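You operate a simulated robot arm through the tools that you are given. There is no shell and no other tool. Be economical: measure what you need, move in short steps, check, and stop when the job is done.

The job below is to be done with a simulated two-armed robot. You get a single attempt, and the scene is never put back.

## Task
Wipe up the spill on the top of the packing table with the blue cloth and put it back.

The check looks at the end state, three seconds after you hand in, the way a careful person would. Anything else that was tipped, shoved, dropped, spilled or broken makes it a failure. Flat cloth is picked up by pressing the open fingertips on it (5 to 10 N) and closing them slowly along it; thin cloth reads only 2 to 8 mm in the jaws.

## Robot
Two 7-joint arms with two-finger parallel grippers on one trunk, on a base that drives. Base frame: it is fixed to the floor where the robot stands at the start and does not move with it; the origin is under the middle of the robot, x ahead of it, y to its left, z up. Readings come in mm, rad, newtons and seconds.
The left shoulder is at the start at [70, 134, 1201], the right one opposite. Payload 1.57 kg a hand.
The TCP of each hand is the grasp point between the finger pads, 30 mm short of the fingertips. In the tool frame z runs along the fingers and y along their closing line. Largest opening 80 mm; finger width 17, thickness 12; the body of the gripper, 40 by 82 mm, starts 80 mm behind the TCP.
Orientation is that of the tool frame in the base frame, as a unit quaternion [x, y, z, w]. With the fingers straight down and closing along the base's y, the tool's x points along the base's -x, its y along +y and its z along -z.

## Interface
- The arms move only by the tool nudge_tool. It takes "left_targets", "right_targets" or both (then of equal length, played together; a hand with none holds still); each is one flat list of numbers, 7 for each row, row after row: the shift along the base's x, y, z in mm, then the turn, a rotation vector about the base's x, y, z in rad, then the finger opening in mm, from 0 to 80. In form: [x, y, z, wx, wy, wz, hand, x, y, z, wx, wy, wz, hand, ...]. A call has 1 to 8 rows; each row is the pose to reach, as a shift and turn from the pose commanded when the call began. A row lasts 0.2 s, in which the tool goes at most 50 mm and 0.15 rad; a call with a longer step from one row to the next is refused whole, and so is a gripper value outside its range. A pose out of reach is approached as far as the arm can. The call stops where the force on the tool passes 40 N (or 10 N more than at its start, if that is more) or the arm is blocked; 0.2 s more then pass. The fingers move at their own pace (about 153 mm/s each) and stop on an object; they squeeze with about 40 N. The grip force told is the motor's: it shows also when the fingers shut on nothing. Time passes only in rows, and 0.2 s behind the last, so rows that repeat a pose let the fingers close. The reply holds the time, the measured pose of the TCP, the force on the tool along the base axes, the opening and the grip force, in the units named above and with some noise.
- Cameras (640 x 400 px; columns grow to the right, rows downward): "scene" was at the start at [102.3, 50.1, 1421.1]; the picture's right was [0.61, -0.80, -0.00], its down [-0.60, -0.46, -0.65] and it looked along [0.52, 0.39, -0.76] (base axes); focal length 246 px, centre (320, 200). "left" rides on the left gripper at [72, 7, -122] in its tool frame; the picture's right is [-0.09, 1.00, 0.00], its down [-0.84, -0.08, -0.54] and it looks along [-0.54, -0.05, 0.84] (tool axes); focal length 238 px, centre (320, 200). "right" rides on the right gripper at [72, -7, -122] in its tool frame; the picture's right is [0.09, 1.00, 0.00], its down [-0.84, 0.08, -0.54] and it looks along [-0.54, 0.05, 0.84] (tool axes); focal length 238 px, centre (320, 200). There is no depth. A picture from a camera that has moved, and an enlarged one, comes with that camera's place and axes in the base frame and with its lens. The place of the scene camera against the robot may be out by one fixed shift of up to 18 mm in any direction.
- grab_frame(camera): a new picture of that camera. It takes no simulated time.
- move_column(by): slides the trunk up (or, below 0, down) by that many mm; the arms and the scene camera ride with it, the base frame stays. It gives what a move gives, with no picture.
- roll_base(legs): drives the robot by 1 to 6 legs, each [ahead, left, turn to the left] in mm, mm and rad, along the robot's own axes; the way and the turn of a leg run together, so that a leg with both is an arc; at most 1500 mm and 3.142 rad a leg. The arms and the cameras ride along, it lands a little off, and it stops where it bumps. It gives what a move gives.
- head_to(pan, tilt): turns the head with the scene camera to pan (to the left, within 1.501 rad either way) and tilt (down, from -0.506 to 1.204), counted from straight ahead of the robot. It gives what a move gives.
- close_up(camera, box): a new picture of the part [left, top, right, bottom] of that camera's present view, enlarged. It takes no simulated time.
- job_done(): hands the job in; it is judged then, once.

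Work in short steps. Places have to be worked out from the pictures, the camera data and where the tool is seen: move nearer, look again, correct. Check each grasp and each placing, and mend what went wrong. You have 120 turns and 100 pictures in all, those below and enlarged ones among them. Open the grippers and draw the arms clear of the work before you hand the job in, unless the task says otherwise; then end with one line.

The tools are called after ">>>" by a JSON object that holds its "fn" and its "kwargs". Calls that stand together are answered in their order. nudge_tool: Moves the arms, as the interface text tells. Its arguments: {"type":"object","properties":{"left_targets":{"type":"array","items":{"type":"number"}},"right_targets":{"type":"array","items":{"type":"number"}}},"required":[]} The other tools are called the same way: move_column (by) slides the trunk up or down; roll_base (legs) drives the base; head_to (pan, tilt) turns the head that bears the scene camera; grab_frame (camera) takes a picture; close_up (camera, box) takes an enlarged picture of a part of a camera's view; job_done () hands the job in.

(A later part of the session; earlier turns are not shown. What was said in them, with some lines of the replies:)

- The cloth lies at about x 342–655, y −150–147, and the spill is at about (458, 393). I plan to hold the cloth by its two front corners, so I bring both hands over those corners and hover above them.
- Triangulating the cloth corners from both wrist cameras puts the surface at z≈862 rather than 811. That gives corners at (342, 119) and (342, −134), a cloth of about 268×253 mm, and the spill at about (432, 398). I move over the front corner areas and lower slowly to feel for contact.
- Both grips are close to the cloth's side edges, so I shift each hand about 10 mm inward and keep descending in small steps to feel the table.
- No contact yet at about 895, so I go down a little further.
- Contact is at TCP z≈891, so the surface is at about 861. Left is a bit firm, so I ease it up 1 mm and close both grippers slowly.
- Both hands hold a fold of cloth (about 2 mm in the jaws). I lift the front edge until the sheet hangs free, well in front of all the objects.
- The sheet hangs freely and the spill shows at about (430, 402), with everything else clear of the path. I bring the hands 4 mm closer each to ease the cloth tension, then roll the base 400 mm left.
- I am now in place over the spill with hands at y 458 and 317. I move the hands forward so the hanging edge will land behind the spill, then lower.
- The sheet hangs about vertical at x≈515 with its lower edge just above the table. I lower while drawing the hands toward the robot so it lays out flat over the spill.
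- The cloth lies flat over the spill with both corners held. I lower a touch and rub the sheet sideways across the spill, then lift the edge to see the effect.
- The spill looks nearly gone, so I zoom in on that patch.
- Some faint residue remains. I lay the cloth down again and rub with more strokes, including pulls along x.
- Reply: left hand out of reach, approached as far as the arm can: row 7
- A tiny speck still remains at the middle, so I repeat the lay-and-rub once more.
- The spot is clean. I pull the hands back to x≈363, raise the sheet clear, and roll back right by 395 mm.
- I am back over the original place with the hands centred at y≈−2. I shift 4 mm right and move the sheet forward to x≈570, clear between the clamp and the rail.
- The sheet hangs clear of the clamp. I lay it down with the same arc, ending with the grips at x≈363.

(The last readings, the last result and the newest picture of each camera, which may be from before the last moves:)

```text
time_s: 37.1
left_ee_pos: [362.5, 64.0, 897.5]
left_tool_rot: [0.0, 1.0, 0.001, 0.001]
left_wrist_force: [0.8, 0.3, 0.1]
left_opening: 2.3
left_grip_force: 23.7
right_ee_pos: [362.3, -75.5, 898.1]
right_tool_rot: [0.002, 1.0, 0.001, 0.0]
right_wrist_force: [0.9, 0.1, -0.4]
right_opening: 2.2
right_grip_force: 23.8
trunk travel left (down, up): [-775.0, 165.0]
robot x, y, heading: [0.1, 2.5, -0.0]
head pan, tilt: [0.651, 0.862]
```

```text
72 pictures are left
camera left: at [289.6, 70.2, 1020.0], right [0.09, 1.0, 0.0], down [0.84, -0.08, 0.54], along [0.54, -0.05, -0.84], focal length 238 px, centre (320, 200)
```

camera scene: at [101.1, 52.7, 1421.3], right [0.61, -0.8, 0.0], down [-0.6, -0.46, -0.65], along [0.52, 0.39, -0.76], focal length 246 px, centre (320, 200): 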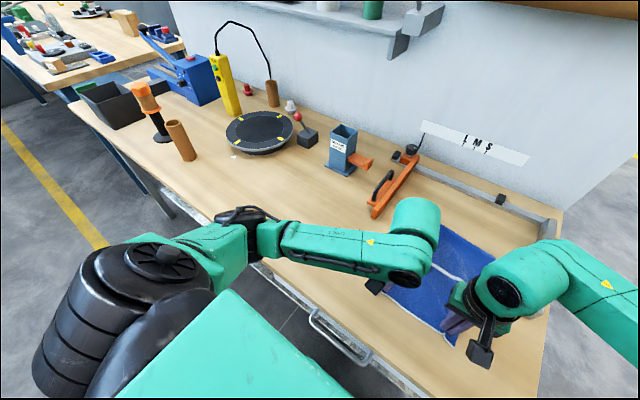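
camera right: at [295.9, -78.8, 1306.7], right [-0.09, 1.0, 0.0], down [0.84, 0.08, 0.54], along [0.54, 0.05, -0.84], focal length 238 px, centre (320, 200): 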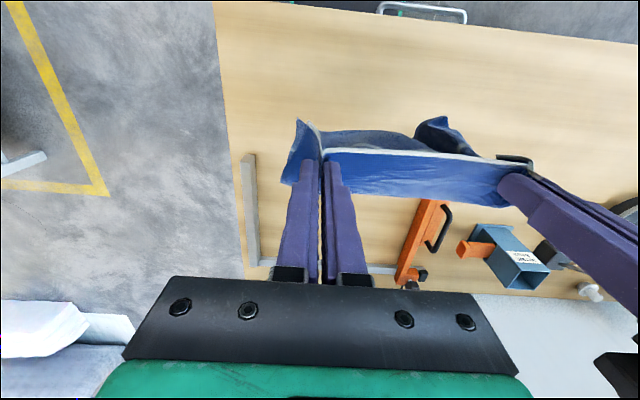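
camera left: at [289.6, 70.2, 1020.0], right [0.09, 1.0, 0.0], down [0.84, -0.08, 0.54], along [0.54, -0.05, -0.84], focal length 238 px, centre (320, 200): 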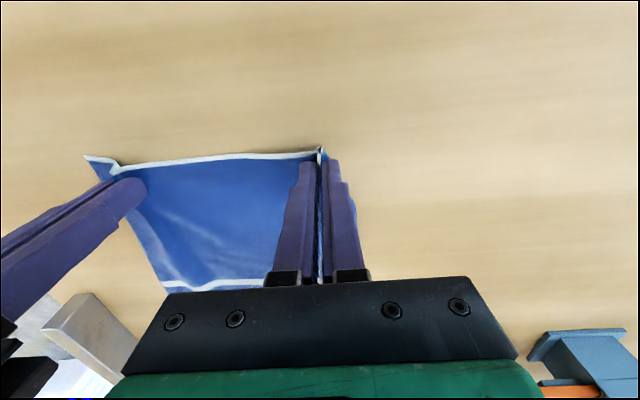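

The cloth is laid out at its old place, though the left front corner flap may be tucked under. I lower the tips onto the table and open slowly so the fingers spread the folds out.

>>> {"fn": "nudge_tool", "kwargs": {"left_targets": [0, 0, -4, 0, 0, 0, 0, 0, 0, -5, 0, 0, 0, 10, 0, 0, -5, 0, 0, 0, 18, 0, 0, -5, 0, 0, 0, 26, 0, 0, -5, 0, 0, 0, 34, 0, 0, -5, 0, 0, 0, 42, 0, 0, -5, 0, 0, 0, 50, 0, 0, -5, 0, 0, 0, 50], "right_targets": [0, 0, -4, 0, 0, 0, 0, 0, 0, -5, 0, 0, 0, 10, 0, 0, -5, 0, 0, 0, 18, 0, 0, -5, 0, 0, 0, 26, 0, 0, -5, 0, 0, 0, 34, 0, 0, -5, 0, 0, 0, 42, 0, 0, -5, 0, 0, 0, 50, 0, 0, -5, 0, 0, 0, 50]}}

>>> {"fn": "nudge_tool", "kwargs": {"left_targets": [0, 0, 15, 0, 0, 0, 50, 0, 0, 40, 0, 0, 0, 50, 0, 0, 80, 0, 0, 0, 50, 0, 45, 110, 0, 0, 0, 50, 0, 90, 140, 0, 0, 0, 50, 0, 135, 160, 0, 0, 0, 60, 0, 180, 180, 0, 0, 0, 60], "right_targets": [0, 0, 15, 0, 0, 0, 50, 0, 0, 40, 0, 0, 0, 50, 0, 0, 80, 0, 0, 0, 50, 0, -25, 110, 0, 0, 0, 50, 0, -50, 140, 0, 0, 0, 50, 0, -75, 160, 0, 0, 0, 60, 0, -100, 180, 0, 0, 0, 60]}}

>>> {"fn": "grab_frame", "kwargs": {"camera": "right"}}

>>> {"fn": "grab_frame", "kwargs": {"camera": "scene"}}

>>> {"fn": "grab_frame", "kwargs": {"camera": "left"}}

```text
time_s: 39.0
left_ee_pos: [363.1, 64.4, 892.9]
left_tool_rot: [-0.001, 1.0, 0.001, 0.001]
left_wrist_force: [0.7, 0.1, 0.1]
left_opening: 49.8
left_grip_force: 0.0
right_ee_pos: [363.4, -76.5, 892.3]
right_tool_rot: [0.0, 1.0, 0.0, 0.0]
right_wrist_force: [-0.3, -0.4, -0.3]
right_opening: 50.2
right_grip_force: 0.1
trunk travel left (down, up): [-775.0, 165.0]
robot x, y, heading: [2.5, 3.8, -0.001]
head pan, tilt: [0.651, 0.862]
```

```text
refused: row 4 steps farther than a row can; nothing moved
```

```text
71 pictures are left
camera right: at [292.1, -83.4, 1014.7], right [-0.09, 1.0, 0.0], down [0.84, 0.08, 0.54], along [0.54, 0.05, -0.84], focal length 238 px, centre (320, 200)
```

right: 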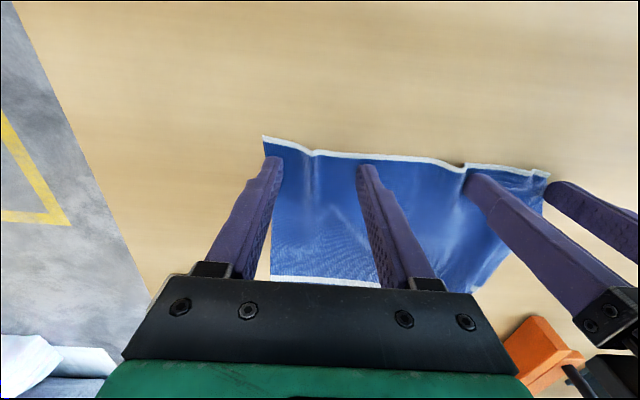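

```text
70 pictures are left
camera scene: at [102.2, 52.5, 1421.2], right [0.61, -0.8, 0.0], down [-0.6, -0.46, -0.65], along [0.52, 0.39, -0.76], focal length 246 px, centre (320, 200)
```

scene: 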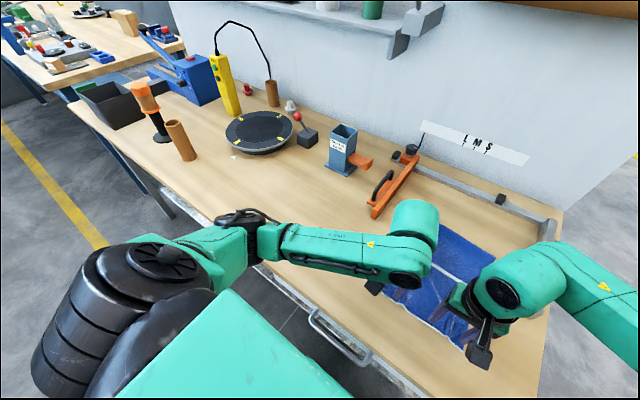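

```text
69 pictures are left
camera left: at [291.1, 70.2, 1014.4], right [0.09, 1.0, 0.0], down [0.84, -0.08, 0.54], along [0.54, -0.05, -0.84], focal length 238 px, centre (320, 200)
```

left: 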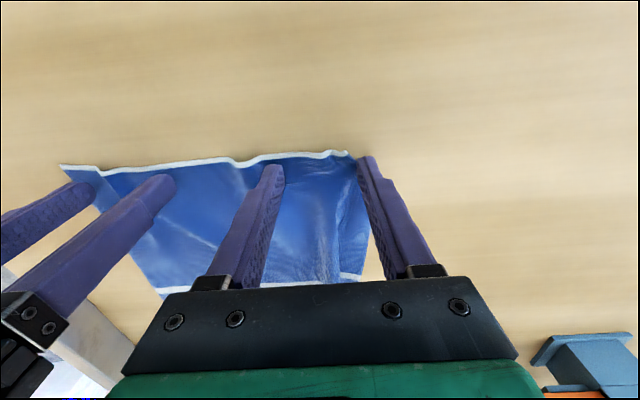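

Both sides are released and the left edge is slightly tucked under. I raise both hands and move them apart to view the cloth.

>>> {"fn": "nudge_tool", "kwargs": {"left_targets": [0, 0, 15, 0, 0, 0, 50, 0, 0, 45, 0, 0, 0, 50, 0, 0, 85, 0, 0, 0, 50, 0, 35, 115, 0, 0, 0, 50, 0, 75, 140, 0, 0, 0, 50, 0, 115, 160, 0, 0, 0, 60, 0, 155, 180, 0, 0, 0, 60, 0, 195, 190, 0, 0, 0, 60], "right_targets": [0, 0, 15, 0, 0, 0, 50, 0, 0, 45, 0, 0, 0, 50, 0, 0, 85, 0, 0, 0, 50, 0, -25, 115, 0, 0, 0, 50, 0, -50, 140, 0, 0, 0, 50, 0, -75, 160, 0, 0, 0, 60, 0, -100, 180, 0, 0, 0, 60, 0, -130, 190, 0, 0, 0, 60]}}

>>> {"fn": "grab_frame", "kwargs": {"camera": "left"}}

>>> {"fn": "grab_frame", "kwargs": {"camera": "scene"}}

>>> {"fn": "grab_frame", "kwargs": {"camera": "right"}}

```text
time_s: 40.8
left_ee_pos: [361.0, 259.3, 1081.7]
left_tool_rot: [0.001, 1.0, 0.0, 0.001]
left_wrist_force: [-0.4, 0.3, -1.3]
left_opening: 59.9
left_grip_force: 0.0
right_ee_pos: [363.0, -208.1, 1081.9]
right_tool_rot: [0.001, 1.0, 0.0, 0.001]
right_wrist_force: [0.4, 0.0, 0.7]
right_opening: 60.0
right_grip_force: 0.1
trunk travel left (down, up): [-775.0, 165.0]
robot x, y, heading: [1.7, -0.1, -0.001]
head pan, tilt: [0.651, 0.862]
```

```text
68 pictures are left
camera left: at [288.7, 265.7, 1204.2], right [0.09, 1.0, 0.0], down [0.84, -0.08, 0.54], along [0.54, -0.05, -0.84], focal length 238 px, centre (320, 200)
```

left: 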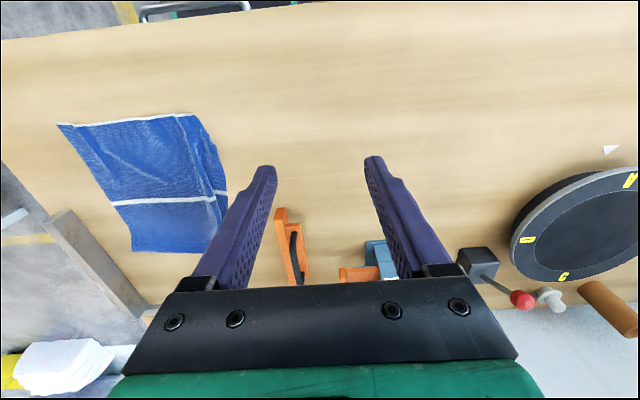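

```text
67 pictures are left
camera scene: at [100.4, 52.5, 1421.3], right [0.61, -0.8, 0.0], down [-0.6, -0.46, -0.65], along [0.52, 0.39, -0.76], focal length 246 px, centre (320, 200)
```

scene: 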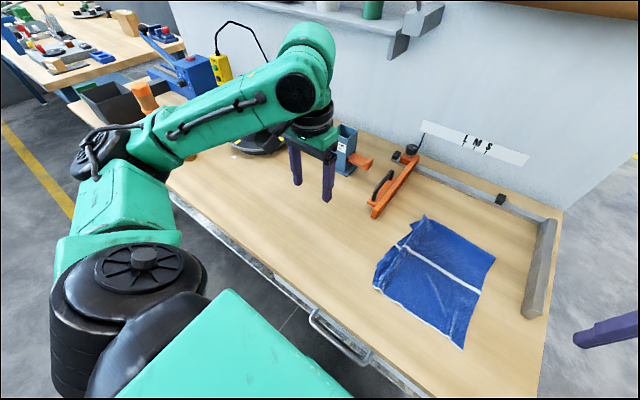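

```text
66 pictures are left
camera right: at [291.2, -214.1, 1204.5], right [-0.09, 1.0, 0.0], down [0.84, 0.08, 0.54], along [0.54, 0.05, -0.84], focal length 238 px, centre (320, 200)
```

right: 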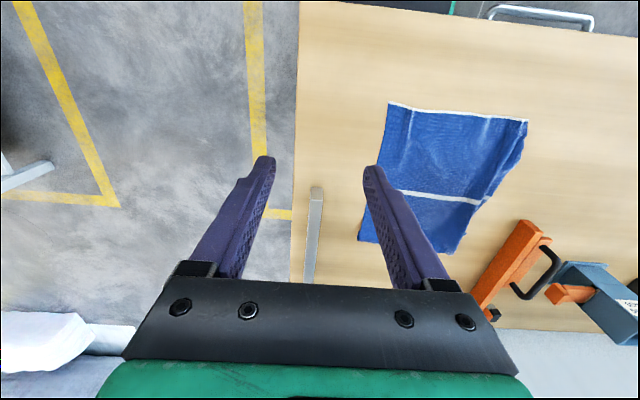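

The wiped table is clean and the cloth is back in place, except its left strip is folded under. I take a closer look before deciding whether to mend it.

>>> {"fn": "close_up", "kwargs": {"camera": "scene", "box": [340, 190, 520, 370]}}

>>> {"fn": "close_up", "kwargs": {"camera": "left", "box": [40, 90, 260, 270]}}

```text
2.22 times, centred on (430, 280) of scene
camera zoom: at [100.4, 52.5, 1421.3], right [0.61, -0.8, 0.0], down [-0.6, -0.46, -0.65], along [0.52, 0.39, -0.76], focal length 546 px, centre (76, 22)
```

zoom: 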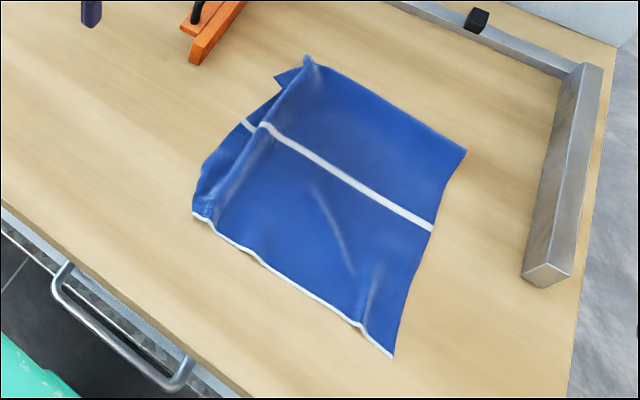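

```text
2.22 times, centred on (150, 180) of left
camera zoom: at [288.7, 265.7, 1204.2], right [0.09, 1.0, 0.0], down [0.84, -0.08, 0.54], along [0.54, -0.05, -0.84], focal length 530 px, centre (698, 244)
```

zoom: 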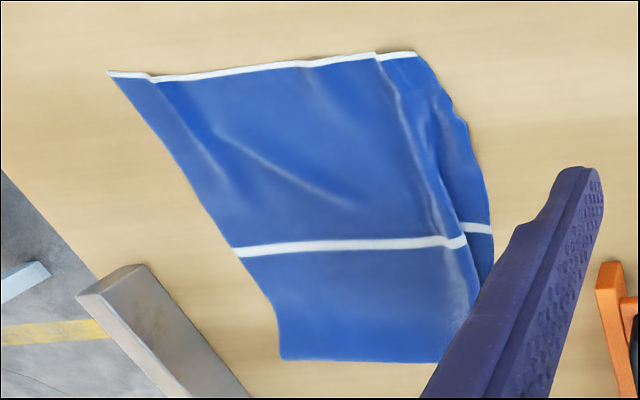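

The fold is a Z-pleat: the left strip (y≈60–97) shows outside the ridge, right side up. Pressing on that strip and dragging it left should pull it flat, so I bring the closed left fingers over (457, 82).

>>> {"fn": "nudge_tool", "kwargs": {"left_targets": [16, -30, -20, 0, 0, 0, 0, 32, -60, -40, 0, 0, 0, 0, 48, -90, -65, 0, 0, 0, 0, 64, -120, -90, 0, 0, 0, 0, 80, -150, -115, 0, 0, 0, 0, 96, -177, -140, 0, 0, 0, 0, 96, -177, -165, 0, 0, 0, 0]}}

>>> {"fn": "grab_frame", "kwargs": {"camera": "left"}}

>>> {"fn": "grab_frame", "kwargs": {"camera": "right"}}

```text
time_s: 42.4
left_ee_pos: [459.9, 84.3, 916.3]
left_tool_rot: [0.0, 1.0, 0.001, 0.001]
left_wrist_force: [-0.2, -0.3, -0.9]
left_opening: 0.0
left_grip_force: 20.6
right_ee_pos: [364.7, -207.4, 1082.3]
right_tool_rot: [0.0, 1.0, 0.0, 0.0]
right_wrist_force: [0.5, 0.3, 0.5]
right_opening: 59.9
right_grip_force: 0.1
trunk travel left (down, up): [-775.0, 165.0]
robot x, y, heading: [-2.7, 3.7, -0.001]
head pan, tilt: [0.651, 0.862]
```

```text
63 pictures are left
camera left: at [387.5, 89.8, 1039.6], right [0.09, 1.0, 0.0], down [0.84, -0.08, 0.54], along [0.54, -0.05, -0.84], focal length 238 px, centre (320, 200)
```

left: 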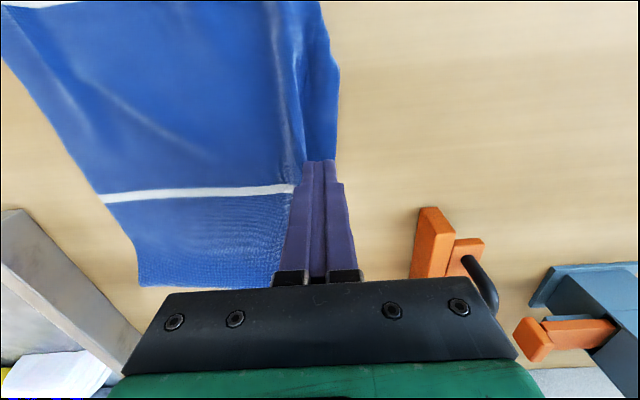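

```text
62 pictures are left
camera right: at [292.8, -213.1, 1204.1], right [-0.09, 1.0, 0.0], down [0.84, 0.08, 0.54], along [0.54, 0.05, -0.84], focal length 238 px, centre (320, 200)
```

right: 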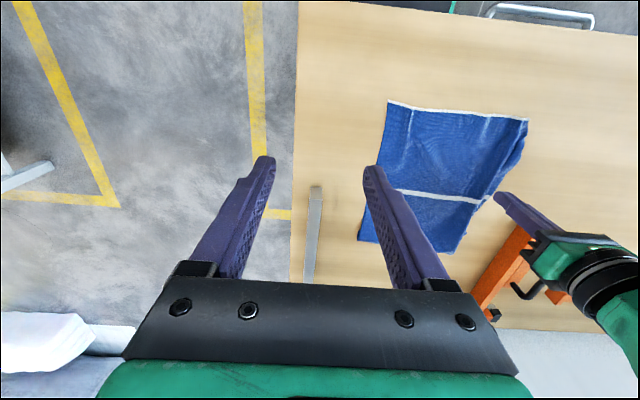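

The fingertips are over the outer part of the strip. I shift slightly inward and nearer, then press down.

>>> {"fn": "nudge_tool", "kwargs": {"left_targets": [-20, -6, 0, 0, 0, 0, 0, -20, -6, -15, 0, 0, 0, 0, -20, -6, -22, 0, 0, 0, 0, -20, -6, -25, 0, 0, 0, 0, -20, -6, -26.5, 0, 0, 0, 0, -20, -6, -26.5, 0, 0, 0, 0]}}

```text
time_s: 43.8
left_ee_pos: [439.3, 75.2, 891.4]
left_tool_rot: [0.0, 1.0, 0.0, 0.002]
left_wrist_force: [1.4, 1.0, 7.3]
left_opening: 0.0
left_grip_force: 21.3
right_ee_pos: [364.1, -206.5, 1082.3]
right_tool_rot: [0.0, 1.0, 0.001, -0.001]
right_wrist_force: [0.0, -0.4, 0.1]
right_opening: 60.3
right_grip_force: 0.0
trunk travel left (down, up): [-775.0, 165.0]
robot x, y, heading: [-1.6, 1.5, 0.005]
head pan, tilt: [0.651, 0.862]
```

I am pressing at 7 N, which is right for this. I drag 40 mm left, then lift straight up and look.

>>> {"fn": "nudge_tool", "kwargs": {"left_targets": [0, 8, 0, 0, 0, 0, 0, 0, 16, 0, 0, 0, 0, 0, 0, 24, 0, 0, 0, 0, 0, 0, 32, 0, 0, 0, 0, 0, 0, 40, 0, 0, 0, 0, 0, 0, 40, 20, 0, 0, 0, 0, 0, 40, 60, 0, 0, 0, 0]}}

>>> {"fn": "grab_frame", "kwargs": {"camera": "left"}}

>>> {"fn": "grab_frame", "kwargs": {"camera": "right"}}

```text
time_s: 45.4
left_ee_pos: [440.2, 115.8, 949.6]
left_tool_rot: [0.0, 1.0, 0.001, 0.0]
left_wrist_force: [0.5, 0.6, 0.3]
left_opening: 0.0
left_grip_force: 21.5
right_ee_pos: [364.2, -208.6, 1082.1]
right_tool_rot: [-0.001, 1.0, 0.001, 0.0]
right_wrist_force: [0.5, 0.2, -0.2]
right_opening: 60.0
right_grip_force: 0.0
trunk travel left (down, up): [-775.0, 165.0]
robot x, y, heading: [-2.9, 2.2, 0.001]
head pan, tilt: [0.651, 0.862]
```

```text
61 pictures are left
camera left: at [367.4, 121.4, 1072.0], right [0.09, 1.0, 0.0], down [0.84, -0.08, 0.54], along [0.54, -0.05, -0.84], focal length 238 px, centre (320, 200)
```

left: 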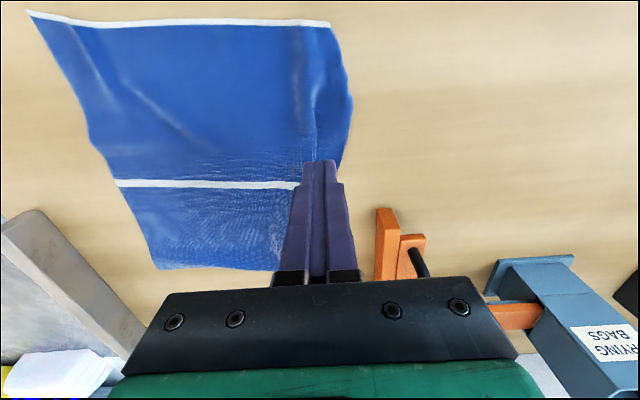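

```text
60 pictures are left
camera right: at [292.4, -214.1, 1203.8], right [-0.09, 1.0, 0.0], down [0.84, 0.08, 0.54], along [0.54, 0.05, -0.84], focal length 238 px, centre (320, 200)
```

right: 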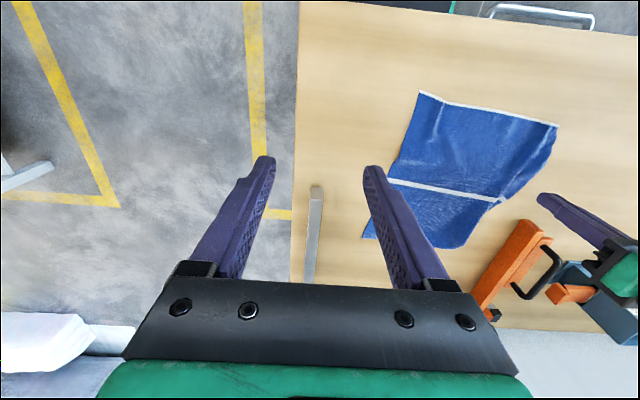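

The front of the pleat is out, but the cloth turned a little and the front right corner moved left to about (331, −79). I move the left hand aside to see everything.

>>> {"fn": "nudge_tool", "kwargs": {"left_targets": [-10, 35, 20, 0, 0, 0, 0, -20, 75, 40, 0, 0, 0, 0, -30, 115, 60, 0, 0, 0, 0, -40, 155, 80, 0, 0, 0, 0]}}

>>> {"fn": "close_up", "kwargs": {"camera": "scene", "box": [340, 190, 520, 370]}}

>>> {"fn": "grab_frame", "kwargs": {"camera": "left"}}

```text
time_s: 46.4
left_ee_pos: [401.5, 273.2, 1032.1]
left_tool_rot: [0.0, 1.0, 0.0, 0.001]
left_wrist_force: [0.1, -0.7, 0.3]
left_opening: 0.0
left_grip_force: 21.5
right_ee_pos: [364.1, -207.1, 1083.8]
right_tool_rot: [0.0, 1.0, 0.0, 0.001]
right_wrist_force: [-0.7, 0.0, -0.4]
right_opening: 60.0
right_grip_force: 0.0
trunk travel left (down, up): [-775.0, 165.0]
robot x, y, heading: [1.4, 3.0, -0.001]
head pan, tilt: [0.651, 0.862]
```

```text
2.22 times, centred on (430, 280) of scene
camera zoom: at [100.7, 54.1, 1421.2], right [0.61, -0.8, 0.0], down [-0.6, -0.46, -0.65], along [0.52, 0.39, -0.76], focal length 546 px, centre (76, 22)
```

zoom: 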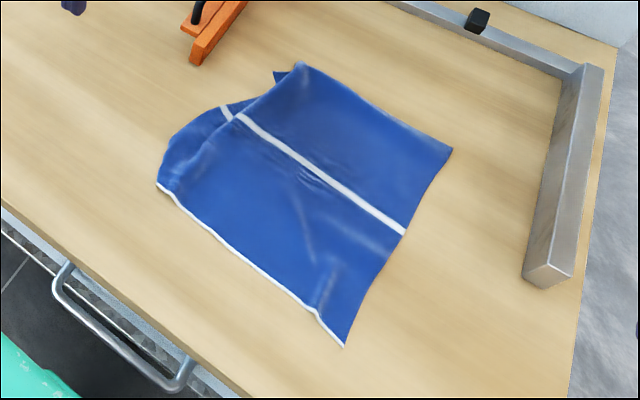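

```text
58 pictures are left
camera left: at [328.3, 279.7, 1153.8], right [0.09, 1.0, 0.0], down [0.84, -0.08, 0.54], along [0.54, -0.05, -0.84], focal length 238 px, centre (320, 200)
```

left: 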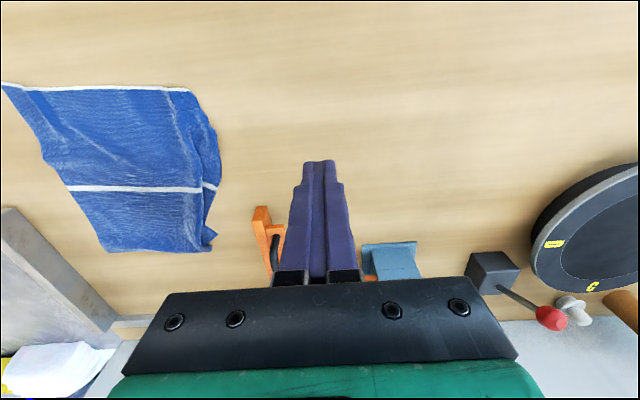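

The remaining fold is at the back left, where the strip is centred near (528, 82). I bring the left fingers there and the right (closed) fingers to (490, −75), so they can pull apart and stretch the cloth.

>>> {"fn": "nudge_tool", "kwargs": {"left_targets": [5, -42, -10, 0, 0, 0, 0, 10, -86, -20, 0, 0, 0, 0, 20, -130, -35, 0, 0, 0, 0, 45, -165, -55, 0, 0, 0, 0, 85, -185, -75, 0, 0, 0, 0, 120, -191, -95, 0, 0, 0, 0, 127, -191, -112, 0, 0, 0, 0, 127, -191, -125, 0, 0, 0, 0], "right_targets": [20, 20, -20, 0, 0, 0, 0, 40, 40, -45, 0, 0, 0, 0, 60, 62, -70, 0, 0, 0, 0, 80, 84, -95, 0, 0, 0, 0, 102, 108, -120, 0, 0, 0, 0, 120, 125, -145, 0, 0, 0, 0, 126, 132, -162, 0, 0, 0, 0, 126, 132, -175, 0, 0, 0, 0]}}

>>> {"fn": "grab_frame", "kwargs": {"camera": "left"}}

>>> {"fn": "grab_frame", "kwargs": {"camera": "right"}}

```text
time_s: 48.1
left_ee_pos: [528.3, 79.8, 906.8]
left_tool_rot: [0.001, 1.0, 0.0, 0.001]
left_wrist_force: [-0.6, 0.4, -0.8]
left_opening: 0.1
left_grip_force: 20.8
right_ee_pos: [491.3, -76.5, 907.0]
right_tool_rot: [0.0, 1.0, 0.0, 0.0]
right_wrist_force: [0.3, 0.9, 0.0]
right_opening: 0.2
right_grip_force: 21.3
trunk travel left (down, up): [-775.0, 165.0]
robot x, y, heading: [1.4, 2.0, 0.001]
head pan, tilt: [0.651, 0.862]
```

```text
57 pictures are left
camera left: at [455.1, 85.8, 1027.0], right [0.09, 1.0, 0.0], down [0.84, -0.08, 0.54], along [0.54, -0.05, -0.84], focal length 238 px, centre (320, 200)
```

left: 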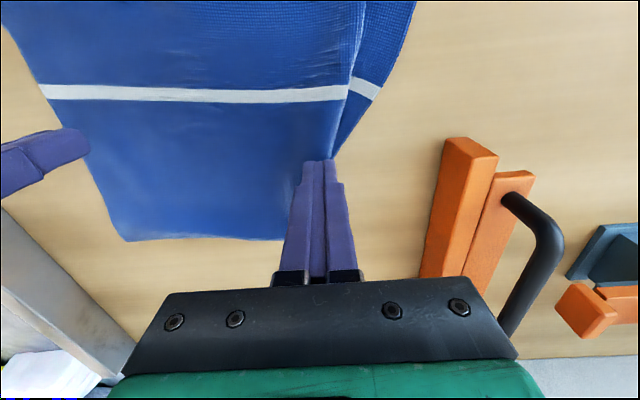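

```text
56 pictures are left
camera right: at [419.8, -82.2, 1029.9], right [-0.09, 1.0, 0.0], down [0.84, 0.08, 0.54], along [0.54, 0.05, -0.84], focal length 238 px, centre (320, 200)
```

right: 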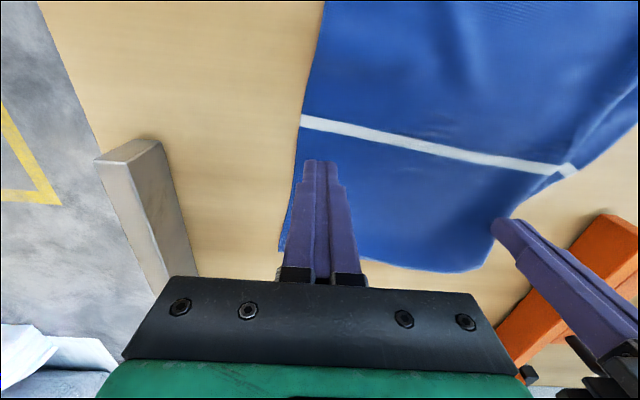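

The strip is best held near the stripe at about (483, 117). I reposition left there and right a bit further inside, then press both.

>>> {"fn": "nudge_tool", "kwargs": {"left_targets": [-25, 18, 0, 0, 0, 0, 0, -45, 36, 0, 0, 0, 0, 0, -45, 36, -8, 0, 0, 0, 0, -45, 36, -13, 0, 0, 0, 0, -45, 36, -16.5, 0, 0, 0, 0, -45, 36, -17.5, 0, 0, 0, 0], "right_targets": [0, 8, 0, 0, 0, 0, 0, 0, 16, 0, 0, 0, 0, 0, 0, 16, -8, 0, 0, 0, 0, 0, 16, -13, 0, 0, 0, 0, 0, 16, -16, 0, 0, 0, 0, 0, 16, -17, 0, 0, 0, 0]}}

>>> {"fn": "grab_frame", "kwargs": {"camera": "left"}}

```text
time_s: 49.5
left_ee_pos: [480.5, 115.2, 891.1]
left_tool_rot: [-0.001, 1.0, 0.0, 0.004]
left_wrist_force: [3.4, -0.6, 22.3]
left_opening: 0.0
left_grip_force: 21.5
right_ee_pos: [490.5, -60.0, 891.9]
right_tool_rot: [0.0, 1.0, 0.0, 0.001]
right_wrist_force: [0.8, 1.0, 0.0]
right_opening: 0.1
right_grip_force: 21.3
trunk travel left (down, up): [-775.0, 165.0]
robot x, y, heading: [1.0, 2.9, 0.003]
head pan, tilt: [0.651, 0.862]
```

```text
55 pictures are left
camera left: at [407.7, 121.6, 1012.8], right [0.09, 1.0, 0.0], down [0.83, -0.08, 0.55], along [0.55, -0.05, -0.84], focal length 238 px, centre (320, 200)
```

left: 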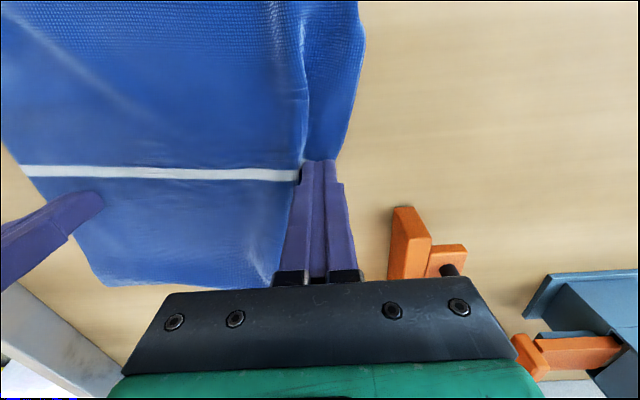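

Left firmly holds the strip beside the ridge. I press right a little more and drag it right 40 mm to open the pleat.

>>> {"fn": "nudge_tool", "kwargs": {"right_targets": [0, 0, -1.5, 0, 0, 0, 0, 0, -8, -2.5, 0, 0, 0, 0, 0, -16, -2.5, 0, 0, 0, 0, 0, -24, -2.5, 0, 0, 0, 0, 0, -32, -2.5, 0, 0, 0, 0, 0, -40, -2.5, 0, 0, 0, 0, 0, -40, -2.5, 0, 0, 0, 0]}}

>>> {"fn": "grab_frame", "kwargs": {"camera": "left"}}

>>> {"fn": "grab_frame", "kwargs": {"camera": "right"}}

```text
time_s: 51.1
left_ee_pos: [479.5, 115.8, 891.3]
left_tool_rot: [0.001, 1.0, 0.0, 0.004]
left_wrist_force: [9.2, -4.3, 30.0]
left_opening: 0.0
left_grip_force: 21.3
right_ee_pos: [487.6, -99.0, 890.8]
right_tool_rot: [0.0, 1.0, 0.001, 0.003]
right_wrist_force: [1.2, 6.1, 19.2]
right_opening: 0.0
right_grip_force: 21.2
trunk travel left (down, up): [-775.0, 165.0]
robot x, y, heading: [-1.4, 1.8, 0.004]
head pan, tilt: [0.651, 0.862]
```

```text
54 pictures are left
camera left: at [405.2, 122.3, 1012.8], right [0.09, 1.0, 0.0], down [0.83, -0.08, 0.55], along [0.55, -0.05, -0.84], focal length 238 px, centre (320, 200)
```

left: 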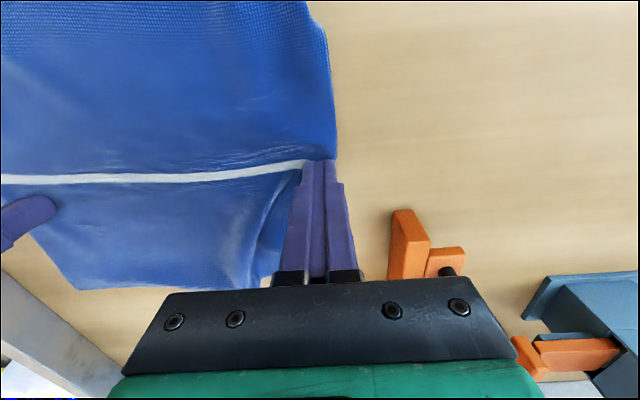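

```text
53 pictures are left
camera right: at [415.4, -105.1, 1012.9], right [-0.09, 1.0, 0.0], down [0.83, 0.08, 0.55], along [0.54, 0.05, -0.84], focal length 238 px, centre (320, 200)
```

right: 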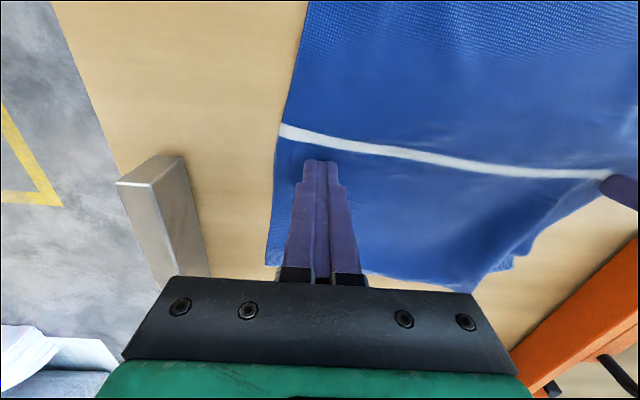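

The pleat has opened at the front and middle. I lift both hands straight up and move apart to look.

>>> {"fn": "nudge_tool", "kwargs": {"left_targets": [0, 0, 25, 0, 0, 0, 0, 0, 0, 60, 0, 0, 0, 0, 0, 0, 95, 0, 0, 0, 0, -20, 40, 110, 0, 0, 0, 0, -40, 80, 125, 0, 0, 0, 0, -60, 120, 140, 0, 0, 0, 0, -80, 160, 150, 0, 0, 0, 0], "right_targets": [0, 0, 25, 0, 0, 0, 0, 0, 0, 60, 0, 0, 0, 0, 0, 0, 95, 0, 0, 0, 0, -25, -20, 110, 0, 0, 0, 0, -50, -40, 130, 0, 0, 0, 0, -80, -60, 150, 0, 0, 0, 0, -120, -80, 170, 0, 0, 0, 0]}}

>>> {"fn": "close_up", "kwargs": {"camera": "scene", "box": [340, 190, 520, 370]}}

>>> {"fn": "grab_frame", "kwargs": {"camera": "left"}}

>>> {"fn": "grab_frame", "kwargs": {"camera": "right"}}

```text
time_s: 52.8
left_ee_pos: [398.9, 279.8, 1038.2]
left_tool_rot: [0.001, 1.0, -0.001, 0.001]
left_wrist_force: [-1.1, -0.2, 0.5]
left_opening: 0.0
left_grip_force: 21.2
right_ee_pos: [365.9, -179.9, 1058.2]
right_tool_rot: [0.001, 1.0, -0.001, 0.001]
right_wrist_force: [-0.7, 0.4, 0.3]
right_opening: 0.2
right_grip_force: 21.4
trunk travel left (down, up): [-775.0, 165.0]
robot x, y, heading: [0.8, 1.0, -0.006]
head pan, tilt: [0.651, 0.862]
```

```text
2.22 times, centred on (430, 280) of scene
camera zoom: at [97.3, 53.0, 1421.6], right [0.61, -0.8, 0.0], down [-0.6, -0.46, -0.65], along [0.52, 0.39, -0.76], focal length 546 px, centre (76, 22)
```

zoom: 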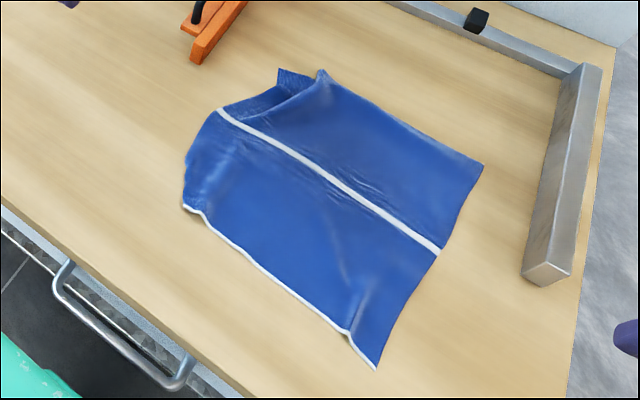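

```text
51 pictures are left
camera left: at [325.1, 286.1, 1161.0], right [0.09, 1.0, 0.0], down [0.83, -0.08, 0.55], along [0.54, -0.05, -0.84], focal length 238 px, centre (320, 200)
```

left: 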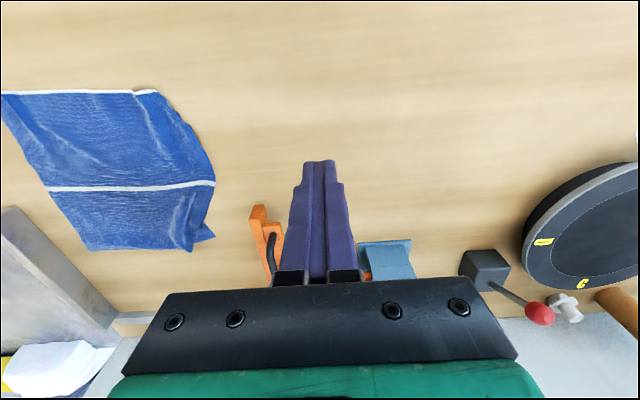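

```text
50 pictures are left
camera right: at [293.7, -186.5, 1180.4], right [-0.09, 1.0, 0.0], down [0.83, 0.08, 0.55], along [0.54, 0.05, -0.84], focal length 238 px, centre (320, 200)
```

right: 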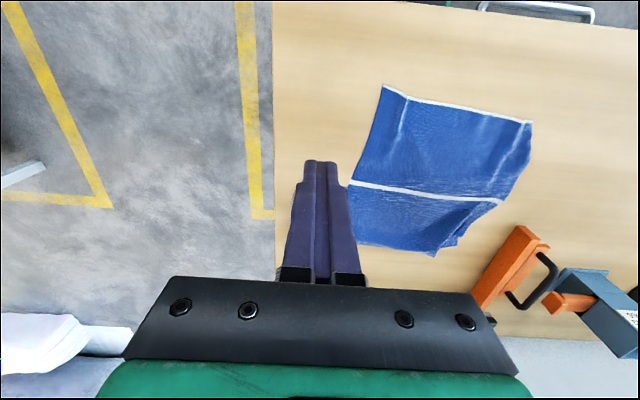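

This is much better: only a small triangle at the back left is still pleated. One more hold-and-stretch should fix it, with left at (556, 90) and right at (555, −40).

>>> {"fn": "nudge_tool", "kwargs": {"left_targets": [5, -42, -10, 0, 0, 0, 0, 12, -84, -20, 0, 0, 0, 0, 25, -124, -35, 0, 0, 0, 0, 50, -155, -55, 0, 0, 0, 0, 85, -178, -75, 0, 0, 0, 0, 122, -189, -95, 0, 0, 0, 0, 150, -190, -115, 0, 0, 0, 0, 157, -190, -132, 0, 0, 0, 0], "right_targets": [24, 18, -18, 0, 0, 0, 0, 48, 36, -36, 0, 0, 0, 0, 72, 54, -55, 0, 0, 0, 0, 96, 72, -74, 0, 0, 0, 0, 120, 90, -93, 0, 0, 0, 0, 144, 108, -112, 0, 0, 0, 0, 168, 126, -132, 0, 0, 0, 0, 189, 140, -150, 0, 0, 0, 0]}}

>>> {"fn": "grab_frame", "kwargs": {"camera": "left"}}

>>> {"fn": "grab_frame", "kwargs": {"camera": "right"}}

```text
time_s: 54.5
left_ee_pos: [559.3, 86.3, 906.2]
left_tool_rot: [0.001, 1.0, 0.0, 0.0]
left_wrist_force: [-0.6, 0.6, 0.1]
left_opening: 0.1
left_grip_force: 21.4
right_ee_pos: [560.0, -37.9, 906.6]
right_tool_rot: [-0.001, 1.0, -0.001, 0.001]
right_wrist_force: [0.0, 0.6, 0.4]
right_opening: 0.0
right_grip_force: 21.2
trunk travel left (down, up): [-775.0, 165.0]
robot x, y, heading: [-0.9, 1.9, 0.001]
head pan, tilt: [0.651, 0.862]
```

```text
49 pictures are left
camera left: at [487.0, 93.1, 1028.0], right [0.09, 1.0, 0.0], down [0.84, -0.08, 0.54], along [0.54, -0.05, -0.84], focal length 238 px, centre (320, 200)
```

left: 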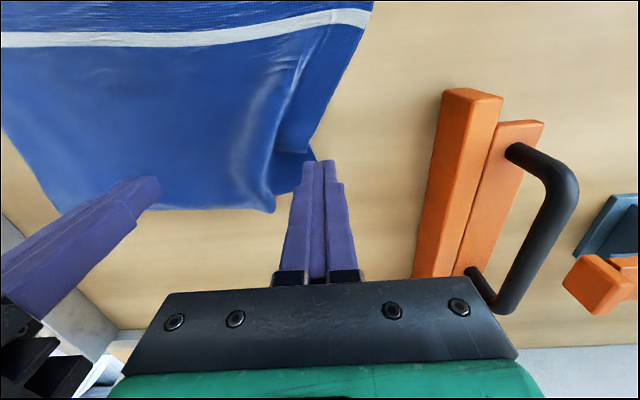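

```text
48 pictures are left
camera right: at [487.8, -45.0, 1028.6], right [-0.09, 1.0, 0.0], down [0.84, 0.08, 0.54], along [0.54, 0.05, -0.84], focal length 238 px, centre (320, 200)
```

right: 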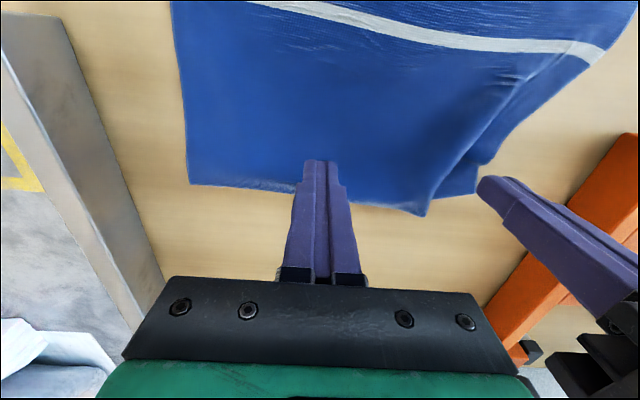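

The strip here is centred near (538, 75), and the right tip is close to the back edge. I adjust both slightly and press.

>>> {"fn": "nudge_tool", "kwargs": {"left_targets": [-21, -11, 0, 0, 0, 0, 0, -21, -11, -8, 0, 0, 0, 0, -21, -11, -12, 0, 0, 0, 0, -21, -11, -15, 0, 0, 0, 0, -21, -11, -17, 0, 0, 0, 0, -21, -11, -17, 0, 0, 0, 0], "right_targets": [-18, 0, 0, 0, 0, 0, 0, -18, 0, -8, 0, 0, 0, 0, -18, 0, -12, 0, 0, 0, 0, -18, 0, -15, 0, 0, 0, 0, -18, 0, -17, 0, 0, 0, 0, -18, 0, -17, 0, 0, 0, 0]}}

>>> {"fn": "grab_frame", "kwargs": {"camera": "left"}}

```text
time_s: 56.0
left_ee_pos: [536.9, 75.1, 892.8]
left_tool_rot: [0.002, 1.0, 0.0, 0.003]
left_wrist_force: [4.6, -0.1, 16.9]
left_opening: 0.1
left_grip_force: 21.1
right_ee_pos: [541.6, -39.7, 891.3]
right_tool_rot: [0.0, 1.0, 0.0, 0.001]
right_wrist_force: [0.0, 0.2, -0.5]
right_opening: 0.0
right_grip_force: 21.2
trunk travel left (down, up): [-775.0, 165.0]
robot x, y, heading: [1.6, 3.2, 0.003]
head pan, tilt: [0.651, 0.862]
```

```text
47 pictures are left
camera left: at [464.5, 81.2, 1013.5], right [0.09, 1.0, 0.0], down [0.83, -0.08, 0.55], along [0.55, -0.05, -0.84], focal length 238 px, centre (320, 200)
```

left: 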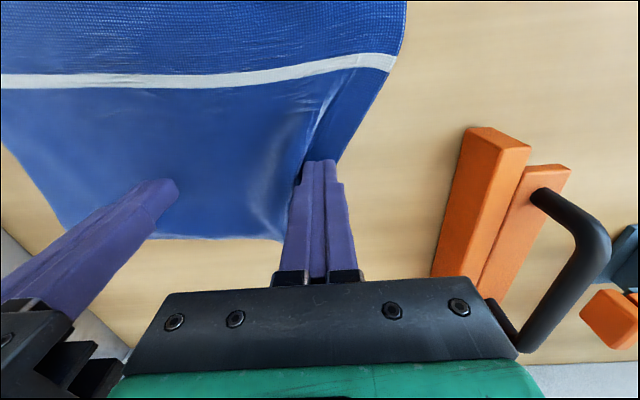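

Left is seated on the strip. I pull the hands apart, left +20 mm and right −30 mm, then lift.

>>> {"fn": "nudge_tool", "kwargs": {"left_targets": [0, 0, 0, 0, 0, 0, 0, 2, 5, 0, 0, 0, 0, 0, 4, 10, 0, 0, 0, 0, 0, 6, 15, 0, 0, 0, 0, 0, 8, 20, 0, 0, 0, 0, 0, 8, 20, 20, 0, 0, 0, 0, 8, 20, 60, 0, 0, 0, 0], "right_targets": [0, 0, -2.5, 0, 0, 0, 0, 0, -8, -2.5, 0, 0, 0, 0, 0, -16, -2.5, 0, 0, 0, 0, 0, -24, -2.5, 0, 0, 0, 0, 0, -30, -2.5, 0, 0, 0, 0, 0, -30, 20, 0, 0, 0, 0, 0, -30, 60, 0, 0, 0, 0]}}

>>> {"fn": "nudge_tool", "kwargs": {"left_targets": [-10, 10, 40, 0, 0, 0, 0, -40, 40, 60, 0, 0, 0, 0, -70, 75, 75, 0, 0, 0, 0, -100, 110, 85, 0, 0, 0, 0, -130, 145, 90, 0, 0, 0, 0, -150, 185, 90, 0, 0, 0, 0], "right_targets": [-20, -10, 35, 0, 0, 0, 0, -50, -30, 60, 0, 0, 0, 0, -85, -50, 80, 0, 0, 0, 0, -120, -80, 90, 0, 0, 0, 0, -160, -100, 95, 0, 0, 0, 0, -190, -130, 100, 0, 0, 0, 0]}}

>>> {"fn": "close_up", "kwargs": {"camera": "scene", "box": [340, 190, 520, 370]}}

>>> {"fn": "grab_frame", "kwargs": {"camera": "left"}}

>>> {"fn": "grab_frame", "kwargs": {"camera": "right"}}

```text
time_s: 57.5
left_ee_pos: [543.7, 94.3, 951.7]
left_tool_rot: [0.0, 1.0, 0.002, 0.001]
left_wrist_force: [0.1, -0.1, 0.2]
left_opening: 0.0
left_grip_force: 21.2
right_ee_pos: [540.2, -67.5, 953.0]
right_tool_rot: [0.001, 1.0, 0.0, 0.001]
right_wrist_force: [1.1, -1.1, 0.1]
right_opening: 0.0
right_grip_force: 21.1
trunk travel left (down, up): [-775.0, 165.0]
robot x, y, heading: [-0.4, 0.0, 0.001]
head pan, tilt: [0.651, 0.862]
```

```text
time_s: 59.0
left_ee_pos: [393.6, 279.3, 1042.5]
left_tool_rot: [0.002, 1.0, 0.001, 0.001]
left_wrist_force: [-0.7, 0.5, 0.2]
left_opening: 0.0
left_grip_force: 21.2
right_ee_pos: [349.6, -201.5, 1051.1]
right_tool_rot: [0.0, 1.0, 0.0, 0.001]
right_wrist_force: [-0.3, -0.1, 0.1]
right_opening: 0.0
right_grip_force: 21.1
trunk travel left (down, up): [-775.0, 165.0]
robot x, y, heading: [-3.5, 1.6, -0.004]
head pan, tilt: [0.651, 0.862]
```

```text
2.22 times, centred on (430, 280) of scene
camera zoom: at [98.7, 52.7, 1421.5], right [0.61, -0.8, 0.0], down [-0.6, -0.46, -0.65], along [0.52, 0.39, -0.76], focal length 546 px, centre (76, 22)
```

zoom: 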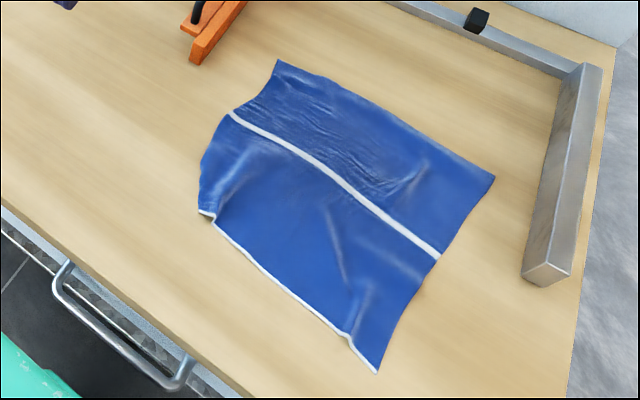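

```text
45 pictures are left
camera left: at [320.4, 284.6, 1164.4], right [0.09, 1.0, 0.0], down [0.83, -0.08, 0.55], along [0.54, -0.05, -0.84], focal length 238 px, centre (320, 200)
```

left: 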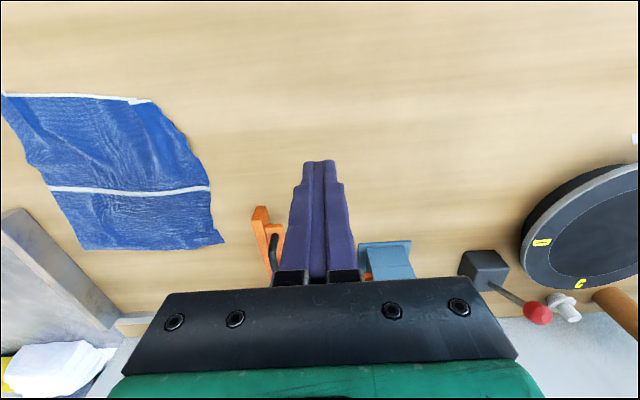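

```text
44 pictures are left
camera right: at [277.6, -206.8, 1173.2], right [-0.09, 1.0, 0.0], down [0.84, 0.08, 0.54], along [0.54, 0.05, -0.84], focal length 238 px, centre (320, 200)
```

right: 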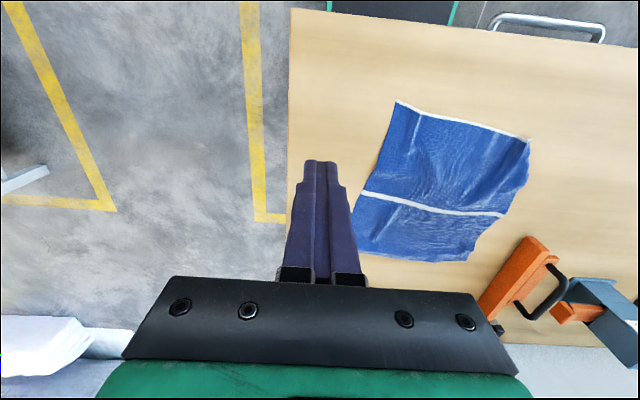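

The cloth is unfolded and lies at its original spot within about 20 mm. I open the grippers, draw the arms clear, and do a last check of the wiped area.

>>> {"fn": "nudge_tool", "kwargs": {"left_targets": [-10, 30, 15, 0, 0, 0, 40, -30, 65, 30, 0, 0, 0, 80, -60, 100, 45, 0, 0, 0, 80, -60, 140, 50, 0, 0, 0, 80], "right_targets": [0, -15, 15, 0, 0, 0, 40, 0, -30, 30, 0, 0, 0, 80, 0, -45, 45, 0, 0, 0, 80, 0, -45, 45, 0, 0, 0, 80]}}

>>> {"fn": "grab_frame", "kwargs": {"camera": "scene"}}

>>> {"fn": "grab_frame", "kwargs": {"camera": "left"}}

```text
time_s: 60.0
left_ee_pos: [339.0, 419.8, 1087.2]
left_tool_rot: [0.001, 1.0, -0.001, 0.0]
left_wrist_force: [0.5, -0.3, -0.7]
left_opening: 80.1
left_grip_force: 0.1
right_ee_pos: [353.2, -242.8, 1097.1]
right_tool_rot: [0.001, 1.0, 0.0, 0.0]
right_wrist_force: [0.0, -0.2, -0.5]
right_opening: 80.2
right_grip_force: 0.1
trunk travel left (down, up): [-775.0, 165.0]
robot x, y, heading: [-0.3, 0.7, -0.0]
head pan, tilt: [0.651, 0.862]
```

```text
43 pictures are left
camera scene: at [103.3, 54.2, 1421.0], right [0.61, -0.8, 0.0], down [-0.61, -0.46, -0.65], along [0.52, 0.39, -0.76], focal length 246 px, centre (320, 200)
```

scene: 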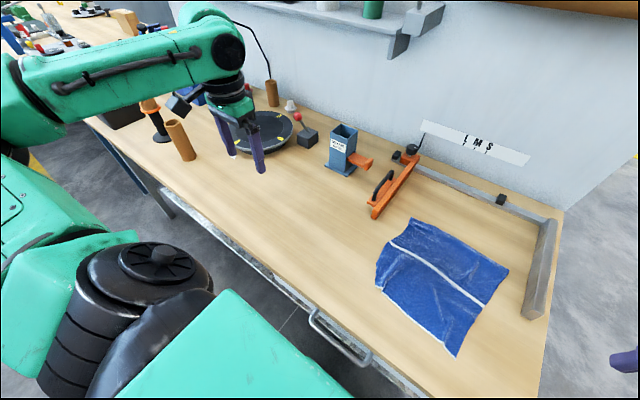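

```text
42 pictures are left
camera left: at [266.8, 426.6, 1209.8], right [0.09, 1.0, 0.0], down [0.84, -0.08, 0.54], along [0.54, -0.05, -0.84], focal length 238 px, centre (320, 200)
```

left: 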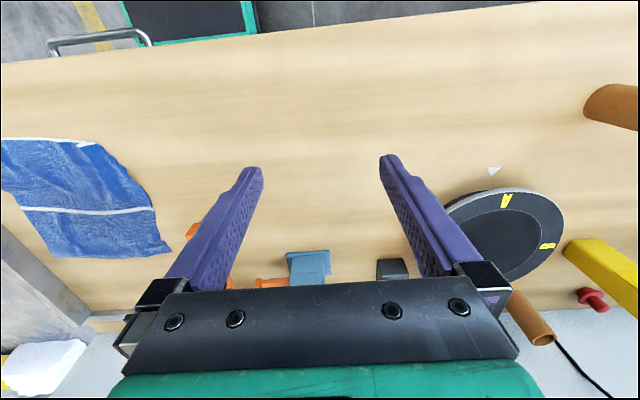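

The spill is gone, nothing else has moved, the cloth is back and open, and the arms are clear. I hand the job in.

>>> {"fn": "job_done", "kwargs": {}}

```text
The job is handed in.
```

I wiped up the spill with the blue cloth and put the cloth back, spread out within about 20 mm of where it lay. It has a few wrinkles, and its front left corner may still be slightly tucked.
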